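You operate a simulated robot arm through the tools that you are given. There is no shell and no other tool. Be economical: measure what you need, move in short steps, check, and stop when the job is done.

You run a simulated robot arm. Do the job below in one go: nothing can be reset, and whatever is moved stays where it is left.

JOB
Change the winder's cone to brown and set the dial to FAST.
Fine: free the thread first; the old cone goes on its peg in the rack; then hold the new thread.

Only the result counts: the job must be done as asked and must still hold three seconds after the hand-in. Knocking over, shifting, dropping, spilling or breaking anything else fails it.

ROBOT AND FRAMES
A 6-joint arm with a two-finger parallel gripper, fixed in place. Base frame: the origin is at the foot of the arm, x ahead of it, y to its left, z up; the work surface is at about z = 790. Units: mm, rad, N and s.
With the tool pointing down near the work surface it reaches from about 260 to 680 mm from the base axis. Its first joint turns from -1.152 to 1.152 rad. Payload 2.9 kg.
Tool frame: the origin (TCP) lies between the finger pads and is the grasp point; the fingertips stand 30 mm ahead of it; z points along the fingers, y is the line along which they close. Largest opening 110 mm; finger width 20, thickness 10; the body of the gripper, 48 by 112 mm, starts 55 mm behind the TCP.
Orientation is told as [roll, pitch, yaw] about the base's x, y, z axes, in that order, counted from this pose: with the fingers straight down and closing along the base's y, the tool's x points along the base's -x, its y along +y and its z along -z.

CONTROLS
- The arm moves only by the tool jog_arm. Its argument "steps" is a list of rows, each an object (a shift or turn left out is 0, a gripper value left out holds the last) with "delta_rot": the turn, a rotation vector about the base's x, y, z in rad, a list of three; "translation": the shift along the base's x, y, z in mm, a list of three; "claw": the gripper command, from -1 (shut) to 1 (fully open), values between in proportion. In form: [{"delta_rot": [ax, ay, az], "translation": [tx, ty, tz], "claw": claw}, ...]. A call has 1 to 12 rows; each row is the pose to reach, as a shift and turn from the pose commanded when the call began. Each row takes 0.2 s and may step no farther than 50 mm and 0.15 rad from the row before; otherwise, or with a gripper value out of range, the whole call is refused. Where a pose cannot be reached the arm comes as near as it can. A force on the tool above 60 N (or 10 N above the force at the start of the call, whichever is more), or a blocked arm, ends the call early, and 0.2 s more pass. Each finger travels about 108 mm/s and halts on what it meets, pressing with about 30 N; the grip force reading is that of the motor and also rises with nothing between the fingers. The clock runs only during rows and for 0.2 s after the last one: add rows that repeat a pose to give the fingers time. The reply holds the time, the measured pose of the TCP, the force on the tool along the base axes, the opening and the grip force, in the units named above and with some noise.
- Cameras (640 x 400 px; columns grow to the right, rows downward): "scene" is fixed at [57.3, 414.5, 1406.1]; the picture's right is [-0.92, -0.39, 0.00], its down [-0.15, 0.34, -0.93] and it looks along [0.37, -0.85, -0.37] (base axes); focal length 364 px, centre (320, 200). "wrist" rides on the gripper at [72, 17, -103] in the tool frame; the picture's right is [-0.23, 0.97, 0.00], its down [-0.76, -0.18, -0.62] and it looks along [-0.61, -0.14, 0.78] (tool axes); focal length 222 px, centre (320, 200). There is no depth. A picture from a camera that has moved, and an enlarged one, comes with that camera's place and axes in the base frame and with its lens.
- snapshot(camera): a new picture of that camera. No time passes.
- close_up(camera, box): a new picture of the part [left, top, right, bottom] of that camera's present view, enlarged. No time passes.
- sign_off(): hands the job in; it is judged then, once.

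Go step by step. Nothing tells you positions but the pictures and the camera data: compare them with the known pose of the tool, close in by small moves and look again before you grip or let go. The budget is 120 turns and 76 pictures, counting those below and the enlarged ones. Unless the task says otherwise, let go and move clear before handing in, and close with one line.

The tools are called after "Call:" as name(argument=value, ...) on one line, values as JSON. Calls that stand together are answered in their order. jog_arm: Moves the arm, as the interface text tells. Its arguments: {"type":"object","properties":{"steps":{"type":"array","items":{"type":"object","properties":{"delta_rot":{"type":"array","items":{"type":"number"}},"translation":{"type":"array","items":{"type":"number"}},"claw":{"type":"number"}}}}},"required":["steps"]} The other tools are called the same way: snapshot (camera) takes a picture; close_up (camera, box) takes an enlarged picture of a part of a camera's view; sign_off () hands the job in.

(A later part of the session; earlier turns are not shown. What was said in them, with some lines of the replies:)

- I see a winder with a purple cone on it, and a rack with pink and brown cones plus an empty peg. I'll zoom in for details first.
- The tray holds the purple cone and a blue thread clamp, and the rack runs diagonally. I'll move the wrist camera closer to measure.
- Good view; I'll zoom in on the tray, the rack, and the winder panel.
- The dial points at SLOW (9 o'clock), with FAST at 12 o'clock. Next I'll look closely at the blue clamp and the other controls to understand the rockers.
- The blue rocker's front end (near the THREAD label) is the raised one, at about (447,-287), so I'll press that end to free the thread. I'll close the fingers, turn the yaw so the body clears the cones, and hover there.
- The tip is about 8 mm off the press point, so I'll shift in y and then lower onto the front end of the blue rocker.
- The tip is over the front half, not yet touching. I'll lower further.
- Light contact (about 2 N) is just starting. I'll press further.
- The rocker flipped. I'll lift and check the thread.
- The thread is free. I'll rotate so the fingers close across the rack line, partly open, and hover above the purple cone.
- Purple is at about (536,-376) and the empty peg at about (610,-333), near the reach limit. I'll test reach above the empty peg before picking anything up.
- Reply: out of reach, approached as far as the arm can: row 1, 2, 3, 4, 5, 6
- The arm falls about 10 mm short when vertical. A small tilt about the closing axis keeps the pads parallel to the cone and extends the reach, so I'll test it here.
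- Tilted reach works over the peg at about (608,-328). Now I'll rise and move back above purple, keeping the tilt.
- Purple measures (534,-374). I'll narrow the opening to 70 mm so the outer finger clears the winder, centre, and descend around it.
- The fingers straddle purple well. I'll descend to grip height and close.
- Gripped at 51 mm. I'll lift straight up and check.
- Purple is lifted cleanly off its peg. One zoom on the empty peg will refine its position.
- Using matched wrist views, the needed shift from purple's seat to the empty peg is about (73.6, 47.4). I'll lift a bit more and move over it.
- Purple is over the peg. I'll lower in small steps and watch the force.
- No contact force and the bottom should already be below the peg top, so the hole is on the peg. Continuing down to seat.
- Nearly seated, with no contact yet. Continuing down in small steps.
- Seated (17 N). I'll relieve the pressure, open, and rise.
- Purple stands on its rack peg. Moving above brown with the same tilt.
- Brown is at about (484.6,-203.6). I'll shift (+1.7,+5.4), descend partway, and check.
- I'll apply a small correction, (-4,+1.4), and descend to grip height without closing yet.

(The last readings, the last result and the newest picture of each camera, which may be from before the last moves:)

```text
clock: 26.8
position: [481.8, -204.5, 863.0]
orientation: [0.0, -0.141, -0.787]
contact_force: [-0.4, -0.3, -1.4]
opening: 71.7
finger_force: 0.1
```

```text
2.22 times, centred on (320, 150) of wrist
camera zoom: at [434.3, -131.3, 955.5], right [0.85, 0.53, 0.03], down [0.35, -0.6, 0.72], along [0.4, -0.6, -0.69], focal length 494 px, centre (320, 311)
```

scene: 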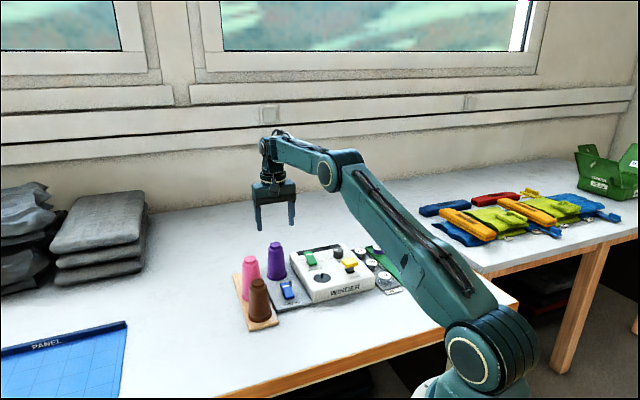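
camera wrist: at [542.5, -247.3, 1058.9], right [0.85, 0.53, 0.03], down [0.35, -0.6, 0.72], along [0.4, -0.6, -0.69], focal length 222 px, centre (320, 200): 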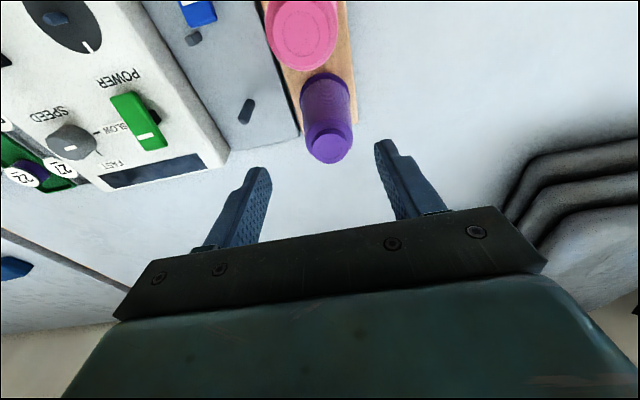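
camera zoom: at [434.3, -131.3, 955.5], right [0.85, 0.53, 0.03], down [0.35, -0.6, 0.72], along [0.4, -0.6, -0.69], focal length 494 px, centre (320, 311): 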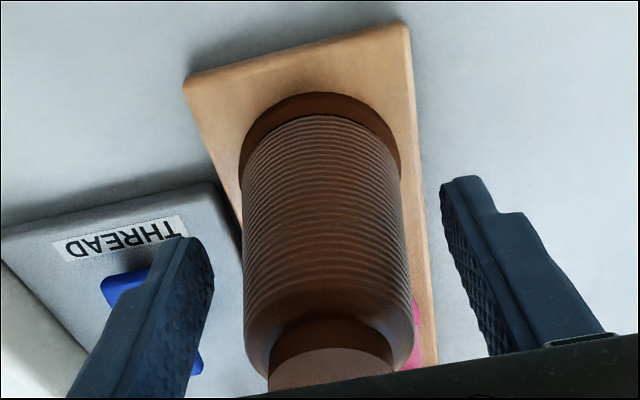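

The view nearly matches purple's grasp. After a 3 mm nudge along the tray axis I'll close.

Call:
jog_arm(steps=[{"translation": [2.1, -2.1, 0]}, {"translation": [2.1, -2.1, 0], "claw": -1}, {"translation": [2.1, -2.1, 0], "claw": -1}, {"translation": [2.1, -2.1, 0], "claw": -1}])

Call:
close_up(camera="wrist", box=[240, 60, 400, 240])

```text
clock: 27.8
position: [484.7, -206.9, 864.4]
orientation: [0.0, -0.14, -0.784]
contact_force: [-1.5, -0.6, 0.3]
opening: 50.4
finger_force: 30.0
```

```text
2.22 times, centred on (320, 150) of wrist
camera zoom: at [436.4, -133.3, 955.4], right [0.85, 0.53, 0.03], down [0.35, -0.6, 0.72], along [0.4, -0.6, -0.69], focal length 494 px, centre (320, 311)
```

zoom: 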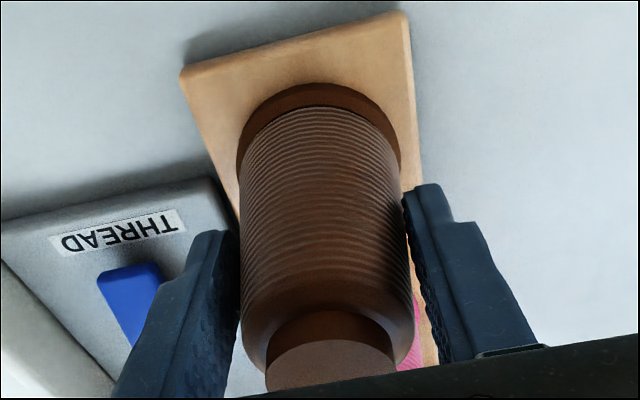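

The grip looks the same as purple's. I'll lift 80 mm, shift sideways into the tray lane clear of pink, and check.

Call:
jog_arm(steps=[{"translation": [0, 0, 8]}, {"translation": [0, 0, 16]}, {"translation": [0, 0, 40]}, {"translation": [0, 0, 80]}, {"translation": [-30, -30, 80]}, {"translation": [-61, -61, 80]}, {"translation": [-35, -87, 80]}, {"translation": [-35, -87, 80]}])

Call:
snapshot(camera="wrist")

Call:
close_up(camera="scene", box=[220, 220, 340, 330])

```text
clock: 29.6
position: [450.2, -290.5, 943.2]
orientation: [0.001, -0.141, -0.786]
contact_force: [0.1, 0.7, -1.0]
opening: 50.3
finger_force: 29.8
```

```text
28 pictures are left
camera wrist: at [401.3, -217.5, 1034.5], right [0.85, 0.53, 0.03], down [0.35, -0.6, 0.72], along [0.4, -0.6, -0.69], focal length 222 px, centre (320, 200)
```

wrist: 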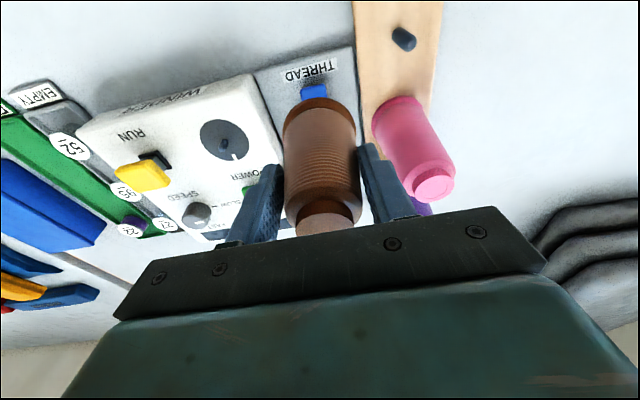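

```text
3.64 times, centred on (280, 275) of scene
camera zoom: at [57.4, 414.5, 1406.1], right [-0.92, -0.39, 0.0], down [-0.15, 0.34, -0.93], along [0.37, -0.85, -0.37], focal length 1323 px, centre (466, -73)
```

zoom: 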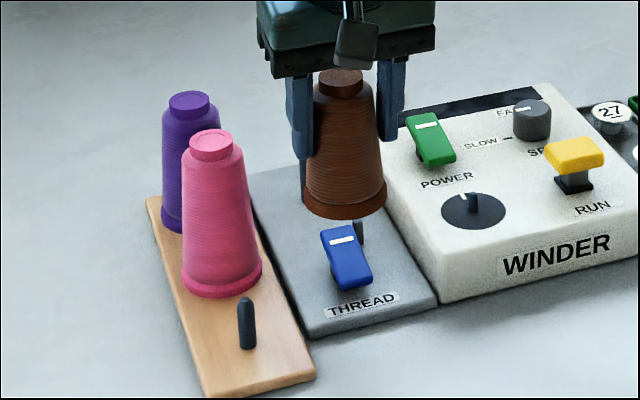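

Clean lift. I'll go over the tray peg to the same pose I had when purple was lifted, so the pictures can be compared directly.

Call:
jog_arm(steps=[{"translation": [28, -28, 0]}, {"translation": [55, -55, 0]}, {"translation": [81.8, -81.3, 0]}, {"translation": [81.8, -81.3, -10]}, {"translation": [81.8, -81.3, -17]}, {"translation": [81.8, -81.3, -17]}])

Call:
close_up(camera="scene", box=[230, 200, 330, 300])

Call:
snapshot(camera="wrist")

```text
clock: 31.0
position: [532.3, -375.2, 925.7]
orientation: [0.0, -0.14, -0.785]
contact_force: [-0.1, -0.4, -1.3]
opening: 50.1
finger_force: 30.0
```

```text
4.00 times, centred on (280, 250) of scene
camera zoom: at [57.4, 414.5, 1406.1], right [-0.92, -0.39, 0.0], down [-0.15, 0.34, -0.93], along [0.37, -0.85, -0.37], focal length 1456 px, centre (480, 0)
```

zoom: 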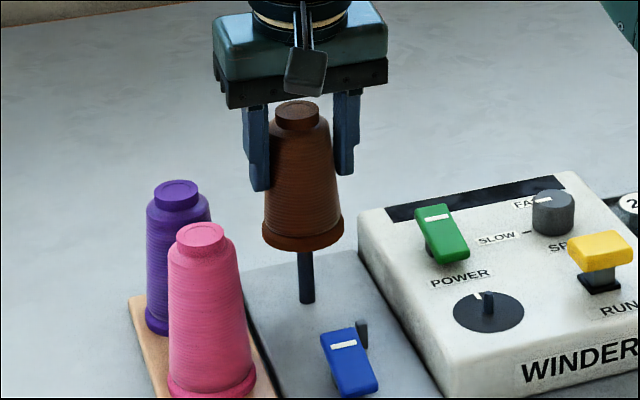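

```text
25 pictures are left
camera wrist: at [484.0, -302.1, 1017.6], right [0.85, 0.53, 0.03], down [0.35, -0.6, 0.72], along [0.4, -0.6, -0.69], focal length 222 px, centre (320, 200)
```

wrist: 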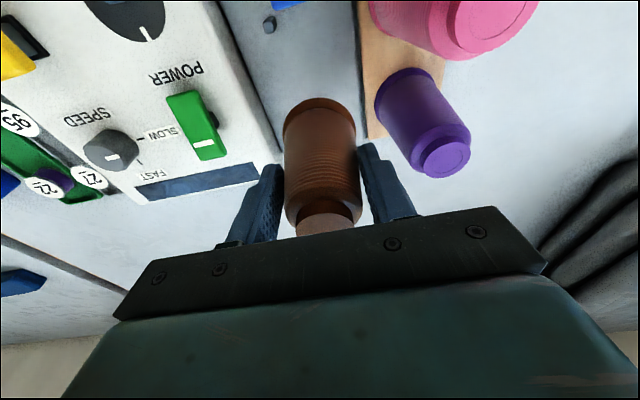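

It matches the purple reference within about 1 mm. Lowering onto the tray peg.

Call:
jog_arm(steps=[{"translation": [0, 0, -8]}, {"translation": [0, 0, -14]}, {"translation": [0, 0, -19]}, {"translation": [0, 0, -24]}, {"translation": [0, 0, -30]}, {"translation": [0, 0, -36]}])

Call:
close_up(camera="scene", box=[250, 220, 310, 290])

```text
clock: 32.4
position: [532.4, -374.5, 888.7]
orientation: [0.0, -0.142, -0.785]
contact_force: [0.0, -0.8, -1.3]
opening: 50.1
finger_force: 30.4
```

```text
5.71 times, centred on (280, 255) of scene
camera zoom: at [57.4, 414.5, 1406.1], right [-0.92, -0.39, 0.0], down [-0.15, 0.34, -0.93], along [0.37, -0.85, -0.37], focal length 2079 px, centre (549, -114)
```

zoom: 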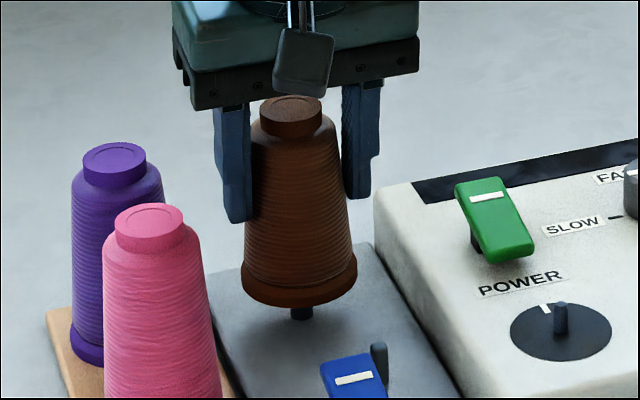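

Peg is entering with no contact force. Continuing to seat.

Call:
jog_arm(steps=[{"translation": [0, 0, -6]}, {"translation": [0, 0, -12]}, {"translation": [0, 0, -16]}, {"translation": [0, 0, -19]}, {"translation": [0, 0, -21]}])

```text
clock: 33.6
position: [532.6, -374.4, 869.6]
orientation: [0.0, -0.142, -0.785]
contact_force: [-0.6, 0.2, -1.7]
opening: 49.9
finger_force: 29.8
```

Call:
jog_arm(steps=[{"translation": [0, 0, -1.5]}, {"translation": [0, 0, -3]}, {"translation": [0, 0, -3]}])

Call:
close_up(camera="scene", box=[250, 220, 310, 290])

```text
clock: 34.4
position: [532.7, -373.5, 868.2]
orientation: [0.001, -0.142, -0.785]
contact_force: [-0.1, 0.0, -1.1]
opening: 50.1
finger_force: 30.2
```

```text
5.71 times, centred on (280, 255) of scene
camera zoom: at [57.4, 414.5, 1406.1], right [-0.92, -0.39, 0.0], down [-0.15, 0.34, -0.93], along [0.37, -0.85, -0.37], focal length 2079 px, centre (549, -114)
```

zoom: 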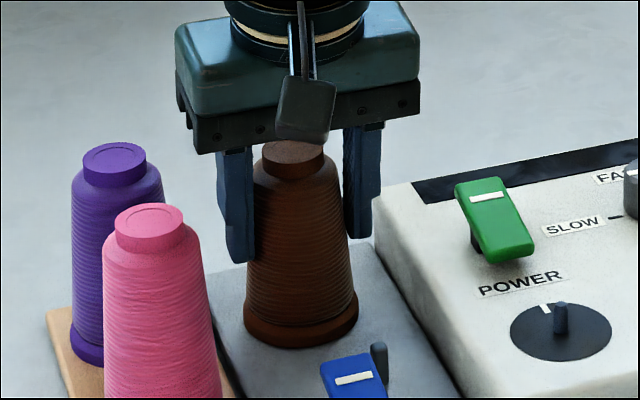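

Call:
jog_arm(steps=[{"translation": [0, 0, -1]}, {"translation": [0, 0, -2]}, {"translation": [0, 0, -2]}])

```text
clock: 35.2
position: [533.5, -373.9, 865.7]
orientation: [-0.001, -0.143, -0.784]
contact_force: [-2.2, -0.9, 3.0]
opening: 50.1
finger_force: 29.9
```

Call:
jog_arm(steps=[{"translation": [0, 0, -0.8]}, {"translation": [0, 0, -1.2]}])

```text
clock: 35.8
position: [534.2, -373.7, 865.9]
orientation: [0.001, -0.144, -0.785]
contact_force: [-0.8, -0.8, 10.8]
opening: 50.1
finger_force: 30.5
```

Seated. Releasing with a 70 mm opening and rising.

Call:
jog_arm(steps=[{"translation": [0, 0, 1]}, {"translation": [0, 0, 1], "claw": 0.28}, {"translation": [0, 0, 1], "claw": 0.28}, {"translation": [0, 0, 20]}, {"translation": [0, 0, 60]}, {"translation": [0, 0, 105]}])

Call:
close_up(camera="scene", box=[220, 220, 340, 330])

```text
clock: 37.2
position: [532.2, -374.4, 969.6]
orientation: [0.001, -0.143, -0.785]
contact_force: [0.8, -0.6, 0.1]
opening: 70.3
finger_force: 0.0
```

```text
3.64 times, centred on (280, 275) of scene
camera zoom: at [57.3, 414.5, 1406.1], right [-0.92, -0.39, 0.0], down [-0.15, 0.34, -0.93], along [0.37, -0.85, -0.37], focal length 1323 px, centre (466, -73)
```

zoom: 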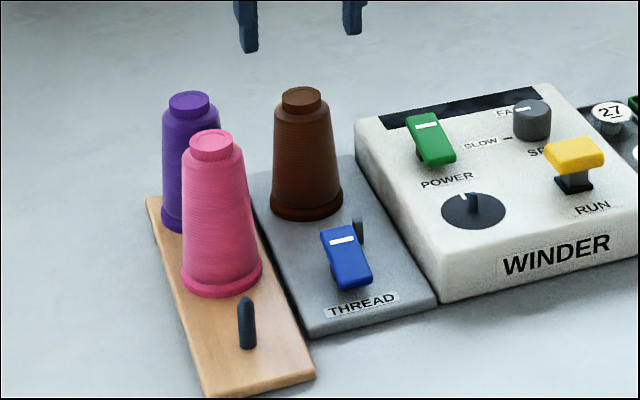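

Brown is on the winder's peg. Next I'll untilt, close the fingers and hover over the mark end of the blue clamp.

Call:
jog_arm(steps=[{"translation": [-20, 19, 0], "delta_rot": [0.03, 0.03, 0], "claw": -1}, {"translation": [-42, 39, 0], "delta_rot": [0.06, 0.06, 0]}, {"translation": [-63.5, 58.6, 0], "delta_rot": [0.1, 0.1, 0]}, {"translation": [-63.5, 58.6, -40], "delta_rot": [0.1, 0.1, 0]}, {"translation": [-63.5, 58.6, -80], "delta_rot": [0.1, 0.1, 0]}, {"translation": [-63.5, 58.6, -80], "delta_rot": [0.1, 0.1, 0]}])

Call:
close_up(camera="wrist", box=[220, 60, 420, 200])

```text
clock: 38.6
position: [467.4, -316.8, 888.6]
orientation: [-0.001, 0.0, -0.785]
contact_force: [0.1, 0.7, 0.4]
opening: 0.0
finger_force: 29.8
```

```text
2.86 times, centred on (320, 130) of wrist
camera zoom: at [427.8, -254.1, 991.8], right [0.85, 0.53, 0.0], down [0.41, -0.66, 0.62], along [0.33, -0.53, -0.78], focal length 635 px, centre (320, 400)
```

zoom: 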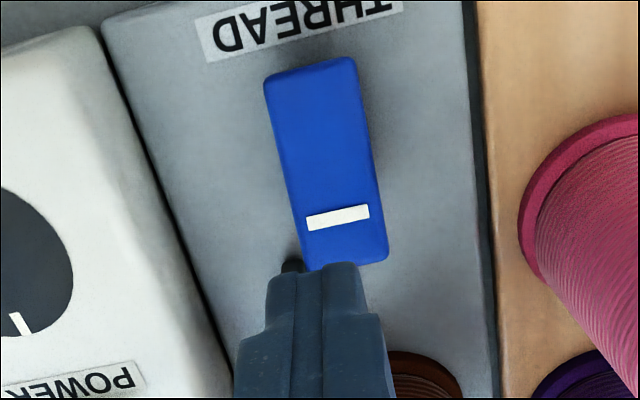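

The tip is about 6 mm too far toward the winder. I'll shift it across and lower.

Call:
jog_arm(steps=[{"translation": [4.2, 4.2, 0]}, {"translation": [4.2, 4.2, -15]}, {"translation": [4.2, 4.2, -28]}, {"translation": [4.2, 4.2, -28]}])

Call:
close_up(camera="wrist", box=[220, 60, 420, 200])

Call:
close_up(camera="scene", box=[265, 250, 325, 300])

```text
clock: 39.6
position: [474.1, -312.2, 862.1]
orientation: [0.001, 0.001, -0.783]
contact_force: [-0.1, -0.1, 0.4]
opening: 0.0
finger_force: 29.9
```

```text
2.86 times, centred on (320, 130) of wrist
camera zoom: at [434.9, -249.0, 965.0], right [0.85, 0.53, 0.0], down [0.41, -0.66, 0.62], along [0.33, -0.53, -0.78], focal length 635 px, centre (320, 400)
```

zoom: 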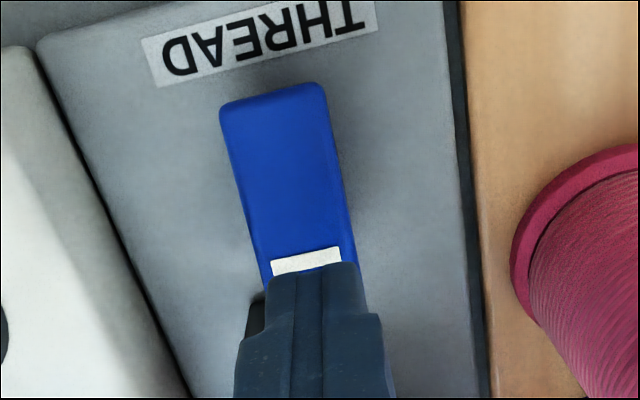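

```text
8.00 times, centred on (295, 275) of scene
camera zoom: at [57.3, 414.5, 1406.1], right [-0.92, -0.39, 0.0], down [-0.15, 0.34, -0.93], along [0.37, -0.85, -0.37], focal length 2911 px, centre (520, -400)
```

zoom: 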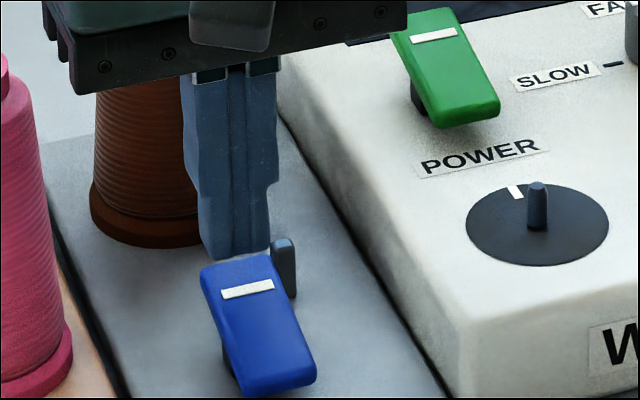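

Call:
jog_arm(steps=[{"translation": [-1.4, 2.8, 0]}, {"translation": [-1.4, 2.8, -5]}, {"translation": [-1.4, 2.8, -10]}, {"translation": [-1.4, 2.8, -14]}])

Call:
close_up(camera="scene", box=[265, 250, 325, 300])

```text
clock: 40.6
position: [472.3, -308.6, 846.5]
orientation: [0.0, -0.001, -0.784]
contact_force: [0.1, 1.4, 0.7]
opening: 0.0
finger_force: 30.4
```

```text
8.00 times, centred on (295, 275) of scene
camera zoom: at [57.3, 414.5, 1406.0], right [-0.92, -0.39, 0.0], down [-0.15, 0.34, -0.93], along [0.37, -0.85, -0.37], focal length 2911 px, centre (520, -400)
```

zoom: 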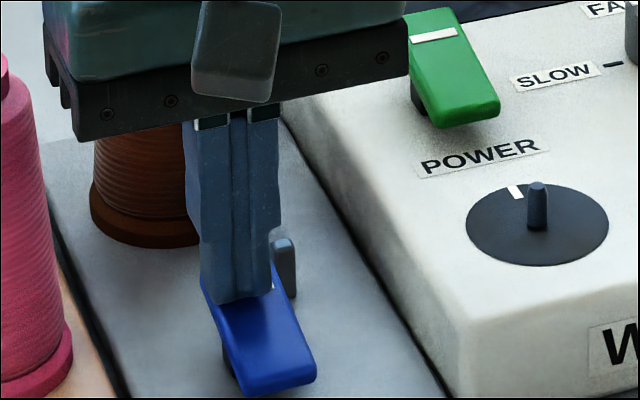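

Contact with the blue end. Pressing a bit further.

Call:
jog_arm(steps=[{"translation": [0, 0, -3]}, {"translation": [0, 0, -5.5]}, {"translation": [0, 0, -7]}])

Call:
close_up(camera="scene", box=[265, 250, 325, 300])

```text
clock: 41.4
position: [473.4, -310.5, 843.5]
orientation: [0.001, -0.005, -0.786]
contact_force: [-4.5, -0.5, 29.7]
opening: 0.1
finger_force: 29.7
```

```text
8.00 times, centred on (295, 275) of scene
camera zoom: at [56.8, 414.8, 1406.0], right [-0.92, -0.39, 0.0], down [-0.15, 0.34, -0.93], along [0.37, -0.85, -0.37], focal length 2911 px, centre (520, -400)
```

zoom: 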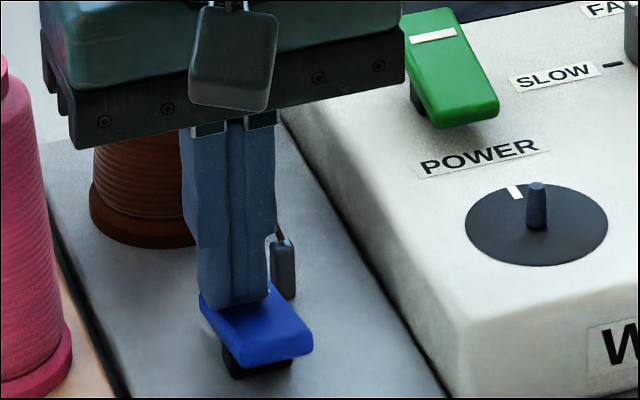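

The clamp flipped and a brown thread appears at the guide. I'll lift straight up and verify.

Call:
jog_arm(steps=[{"translation": [0, 0, 12]}, {"translation": [0, 0, 45]}, {"translation": [0, 0, 90]}, {"translation": [-10, -5, 125]}])

Call:
close_up(camera="scene", box=[220, 220, 340, 330])

```text
clock: 42.4
position: [463.3, -317.0, 963.0]
orientation: [-0.002, -0.001, -0.786]
contact_force: [0.1, 0.0, -0.6]
opening: 0.0
finger_force: 30.5
```

```text
3.64 times, centred on (280, 275) of scene
camera zoom: at [57.3, 414.5, 1406.1], right [-0.92, -0.39, 0.0], down [-0.15, 0.34, -0.93], along [0.37, -0.85, -0.37], focal length 1323 px, centre (466, -73)
```

zoom: 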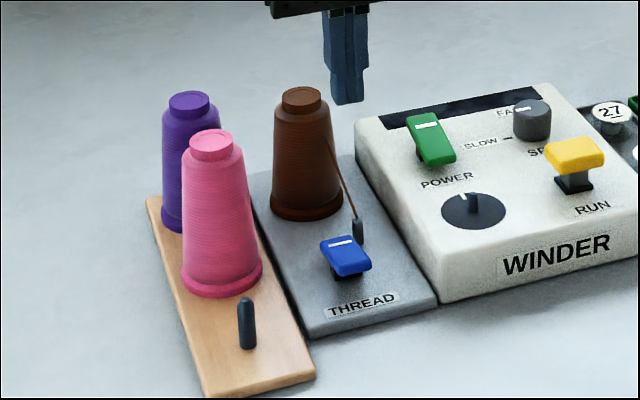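

Brown thread is held. Now the dial: I'll zoom in on it from here to get tick angles.

Call:
snapshot(camera="wrist")

Call:
close_up(camera="scene", box=[325, 235, 365, 275])

```text
15 pictures are left
camera wrist: at [423.8, -254.0, 1067.4], right [0.85, 0.53, 0.0], down [0.41, -0.66, 0.62], along [0.33, -0.53, -0.78], focal length 222 px, centre (320, 200)
```

wrist: 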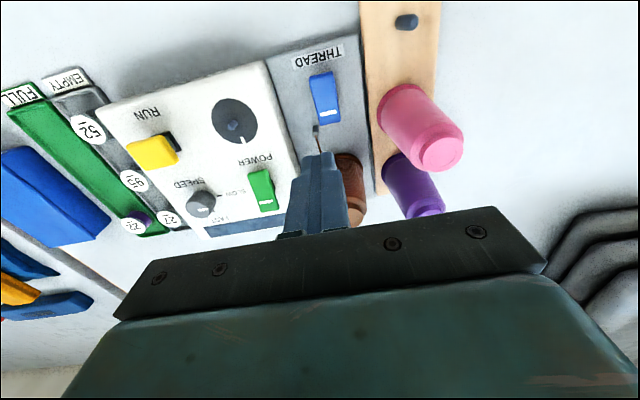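

```text
10.00 times, centred on (345, 255) of scene
camera zoom: at [57.3, 414.5, 1406.1], right [-0.92, -0.39, 0.0], down [-0.15, 0.34, -0.93], along [0.37, -0.85, -0.37], focal length 3639 px, centre (70, -350)
```

zoom: 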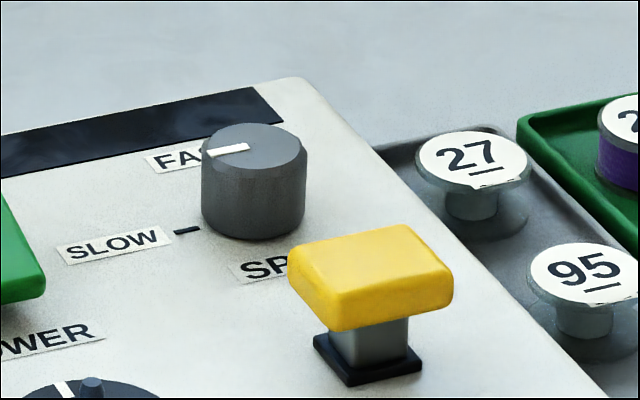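

The knob is near (394,-502), 32 mm wide, and about 20 mm high. I'll move above it with yaw +0.785 so I can turn it clockwise to about -0.8.

Call:
jog_arm(steps=[{"translation": [-6, -17, 0], "delta_rot": [0, 0, 0.143], "claw": 0.09}, {"translation": [-12, -34, 0], "delta_rot": [0, 0, 0.286]}, {"translation": [-19, -51, 0], "delta_rot": [0, 0, 0.429]}, {"translation": [-25, -67, 0], "delta_rot": [0, 0, 0.572]}, {"translation": [-31, -84, 0], "delta_rot": [0, 0, 0.715]}, {"translation": [-38, -101, 0], "delta_rot": [0, 0, 0.858]}, {"translation": [-44, -118, 0], "delta_rot": [0, 0, 1.0]}, {"translation": [-51, -135, 0], "delta_rot": [0, 0, 1.143]}, {"translation": [-57, -152, 0], "delta_rot": [0, 0, 1.286]}, {"translation": [-64, -168, -10], "delta_rot": [0, 0, 1.43]}, {"translation": [-70, -185, -20], "delta_rot": [0, 0, 1.57]}, {"translation": [-70, -185, -20], "delta_rot": [0, 0, 1.57]}])

Call:
close_up(camera="wrist", box=[200, 50, 440, 200])

```text
clock: 45.0
position: [391.5, -497.8, 945.7]
orientation: [0.0, 0.0, 0.786]
contact_force: [0.3, 0.0, 0.1]
opening: 60.0
finger_force: 0.1
```

```text
2.67 times, centred on (320, 125) of wrist
camera zoom: at [329.0, -537.6, 1048.8], right [-0.53, 0.85, 0.0], down [0.66, 0.41, 0.62], along [0.53, 0.33, -0.78], focal length 592 px, centre (320, 400)
```

zoom: 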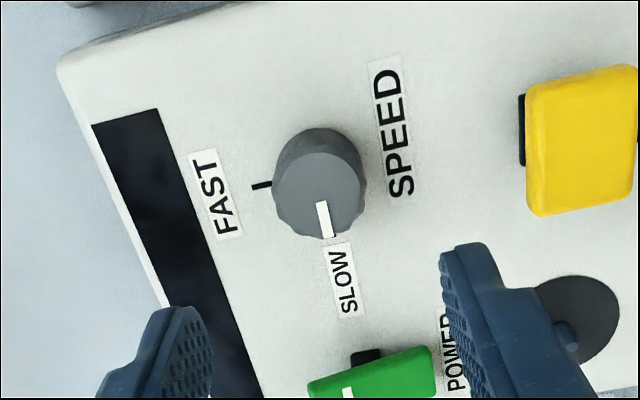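

The knob is at (388,-501), the pointer is at 45° (SLOW) and the FAST tick at -45°. So it needs a 90° clockwise turn. I'll centre and descend around the knob first.

Call:
jog_arm(steps=[{"translation": [-3.6, -3.2, 0]}, {"translation": [-3.6, -3.2, -25]}, {"translation": [-3.6, -3.2, -50]}, {"translation": [-3.6, -3.2, -65]}, {"translation": [-3.6, -3.2, -65]}])

Call:
close_up(camera="wrist", box=[200, 80, 440, 230])

```text
clock: 46.2
position: [389.3, -502.9, 882.0]
orientation: [0.0, -0.001, 0.786]
contact_force: [-0.1, 0.0, 0.1]
opening: 60.0
finger_force: 0.0
```

```text
2.67 times, centred on (320, 155) of wrist
camera zoom: at [325.9, -541.6, 984.4], right [-0.53, 0.85, 0.0], down [0.66, 0.41, 0.62], along [0.53, 0.33, -0.78], focal length 592 px, centre (320, 320)
```

zoom: 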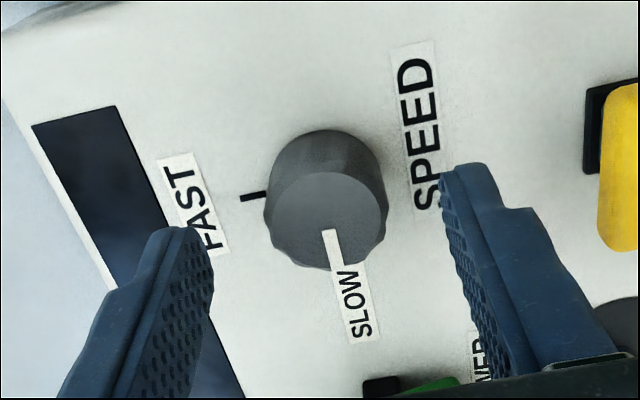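

Well centred. I'll lower 16 mm, then grip the knob.

Call:
jog_arm(steps=[{"translation": [0.3, 0.6, -8]}, {"translation": [0.3, 0.6, -16]}, {"translation": [0.3, 0.6, -16], "claw": -1}, {"translation": [0.3, 0.6, -16], "claw": -1}, {"translation": [0.3, 0.6, -16], "claw": -1}])

Call:
close_up(camera="wrist", box=[200, 80, 440, 230])

```text
clock: 47.4
position: [388.9, -501.0, 864.9]
orientation: [0.003, 0.001, 0.786]
contact_force: [-7.6, 9.2, 2.1]
opening: 31.2
finger_force: 45.5
```

```text
2.67 times, centred on (320, 155) of wrist
camera zoom: at [326.0, -539.9, 967.8], right [-0.53, 0.85, 0.0], down [0.67, 0.41, 0.62], along [0.53, 0.33, -0.78], focal length 592 px, centre (320, 320)
```

zoom: 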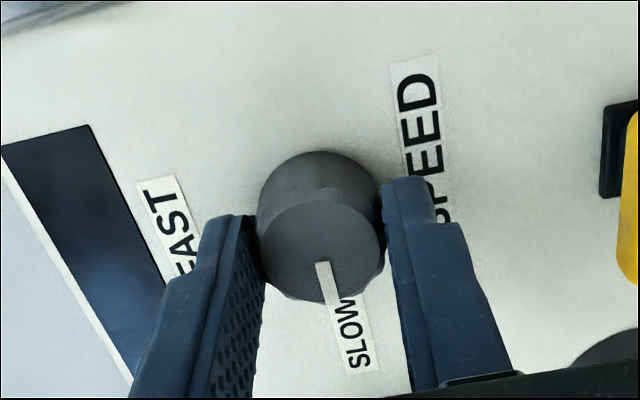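

Gripped at 31 mm. Turning clockwise 90°, with a small shift to relieve the side force.

Call:
jog_arm(steps=[{"translation": [-0.7, 0.7, 0], "delta_rot": [0, 0, -0.13]}, {"translation": [-0.7, 0.7, 0], "delta_rot": [0, 0, -0.27]}, {"translation": [-0.7, 0.7, 0], "delta_rot": [0, 0, -0.41]}, {"translation": [-0.7, 0.7, 0], "delta_rot": [0, 0, -0.55]}, {"translation": [-0.7, 0.7, 0], "delta_rot": [0, 0, -0.69]}, {"translation": [-0.7, 0.7, 0], "delta_rot": [0, 0, -0.83]}])

Call:
close_up(camera="wrist", box=[200, 80, 440, 230])

```text
clock: 48.8
position: [388.2, -501.0, 864.1]
orientation: [-0.002, -0.004, -0.045]
contact_force: [14.5, -3.2, -5.9]
opening: 31.5
finger_force: 44.6
```

```text
2.67 times, centred on (320, 155) of wrist
camera zoom: at [317.0, -480.1, 967.6], right [0.27, 0.96, 0.0], down [0.75, -0.21, 0.63], along [0.6, -0.17, -0.78], focal length 592 px, centre (320, 320)
```

zoom: 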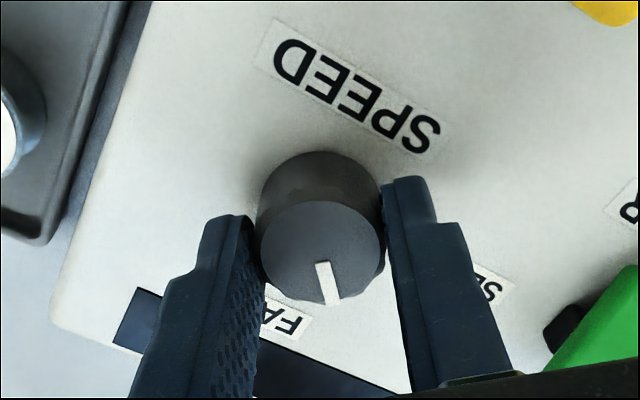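

The knob turns with the grip. Completing the turn with a +1 mm x correction.

Call:
jog_arm(steps=[{"translation": [1, 0, 0], "delta_rot": [0, 0, -0.14]}, {"translation": [1, 0, 0], "delta_rot": [0, 0, -0.28]}, {"translation": [1, 0, 0], "delta_rot": [0, 0, -0.42]}, {"translation": [1, 0, 0], "delta_rot": [0, 0, -0.56]}, {"translation": [1, 0, 0], "delta_rot": [0, 0, -0.68]}, {"translation": [1, 0, 0], "delta_rot": [0, 0, -0.75]}, {"translation": [1, 0, 0], "delta_rot": [0, 0, -0.75]}])

Call:
close_up(camera="wrist", box=[200, 80, 440, 230])

```text
clock: 50.4
position: [389.5, -501.3, 864.6]
orientation: [0.0, 0.006, -0.798]
contact_force: [-9.5, 14.6, 12.6]
opening: 31.5
finger_force: 44.5
```

```text
2.67 times, centred on (320, 155) of wrist
camera zoom: at [350.9, -437.1, 968.1], right [0.86, 0.52, 0.0], down [0.41, -0.67, 0.62], along [0.32, -0.53, -0.78], focal length 592 px, centre (320, 320)
```

zoom: 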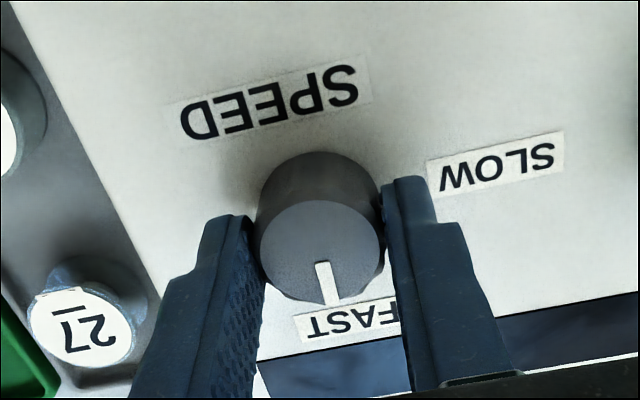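

Pointer now aims at FAST. Relieve, open, and lift straight up.

Call:
jog_arm(steps=[{"translation": [-0.7, 0.7, 0], "claw": 0.09}, {"translation": [-0.7, 0.7, 0], "claw": 0.09}, {"translation": [-0.7, 0.7, 20]}, {"translation": [-0.7, 0.7, 60]}, {"translation": [-10, 10, 105]}])

Call:
close_up(camera="wrist", box=[220, 40, 420, 190])

Call:
close_up(camera="scene", box=[225, 225, 445, 335])

```text
clock: 51.6
position: [382.3, -492.0, 971.0]
orientation: [0.0, 0.001, -0.793]
contact_force: [0.2, -0.3, -0.9]
opening: 59.8
finger_force: 0.0
```

```text
2.67 times, centred on (320, 115) of wrist
camera zoom: at [344.0, -427.6, 1074.3], right [0.85, 0.52, 0.0], down [0.41, -0.67, 0.62], along [0.32, -0.53, -0.78], focal length 592 px, centre (320, 427)
```

zoom: 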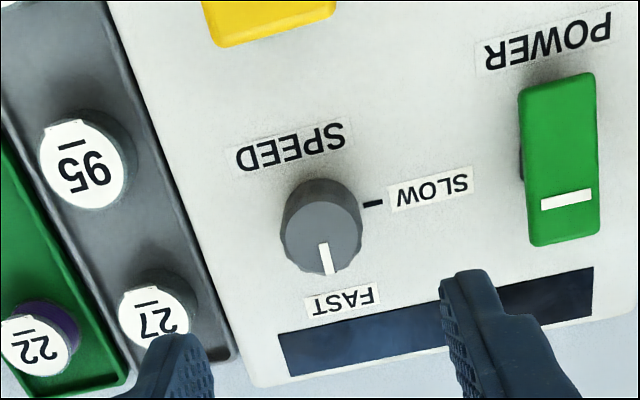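

```text
2.91 times, centred on (335, 280) of scene
camera zoom: at [57.3, 414.5, 1406.1], right [-0.92, -0.39, 0.0], down [-0.15, 0.34, -0.93], along [0.37, -0.85, -0.37], focal length 1059 px, centre (276, -33)
```

zoom: 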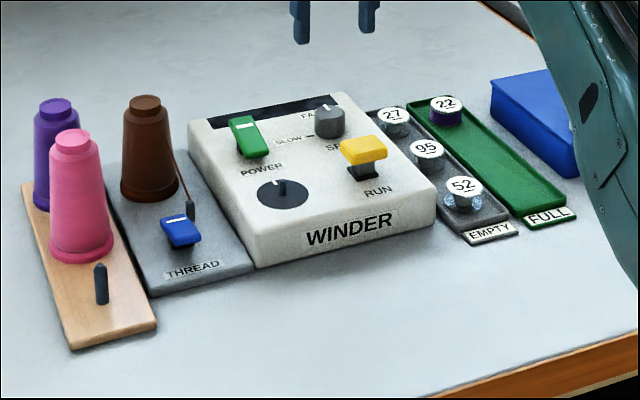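

Everything checks out: brown is on the winder with its thread held, purple is on its rack peg, the pointer is on FAST and the arm is clear.

Call:
sign_off()

```text
The job is handed in.
```

The winder now carries the brown cone with its thread held, the purple cone is on its rack peg, and the dial points to FAST.
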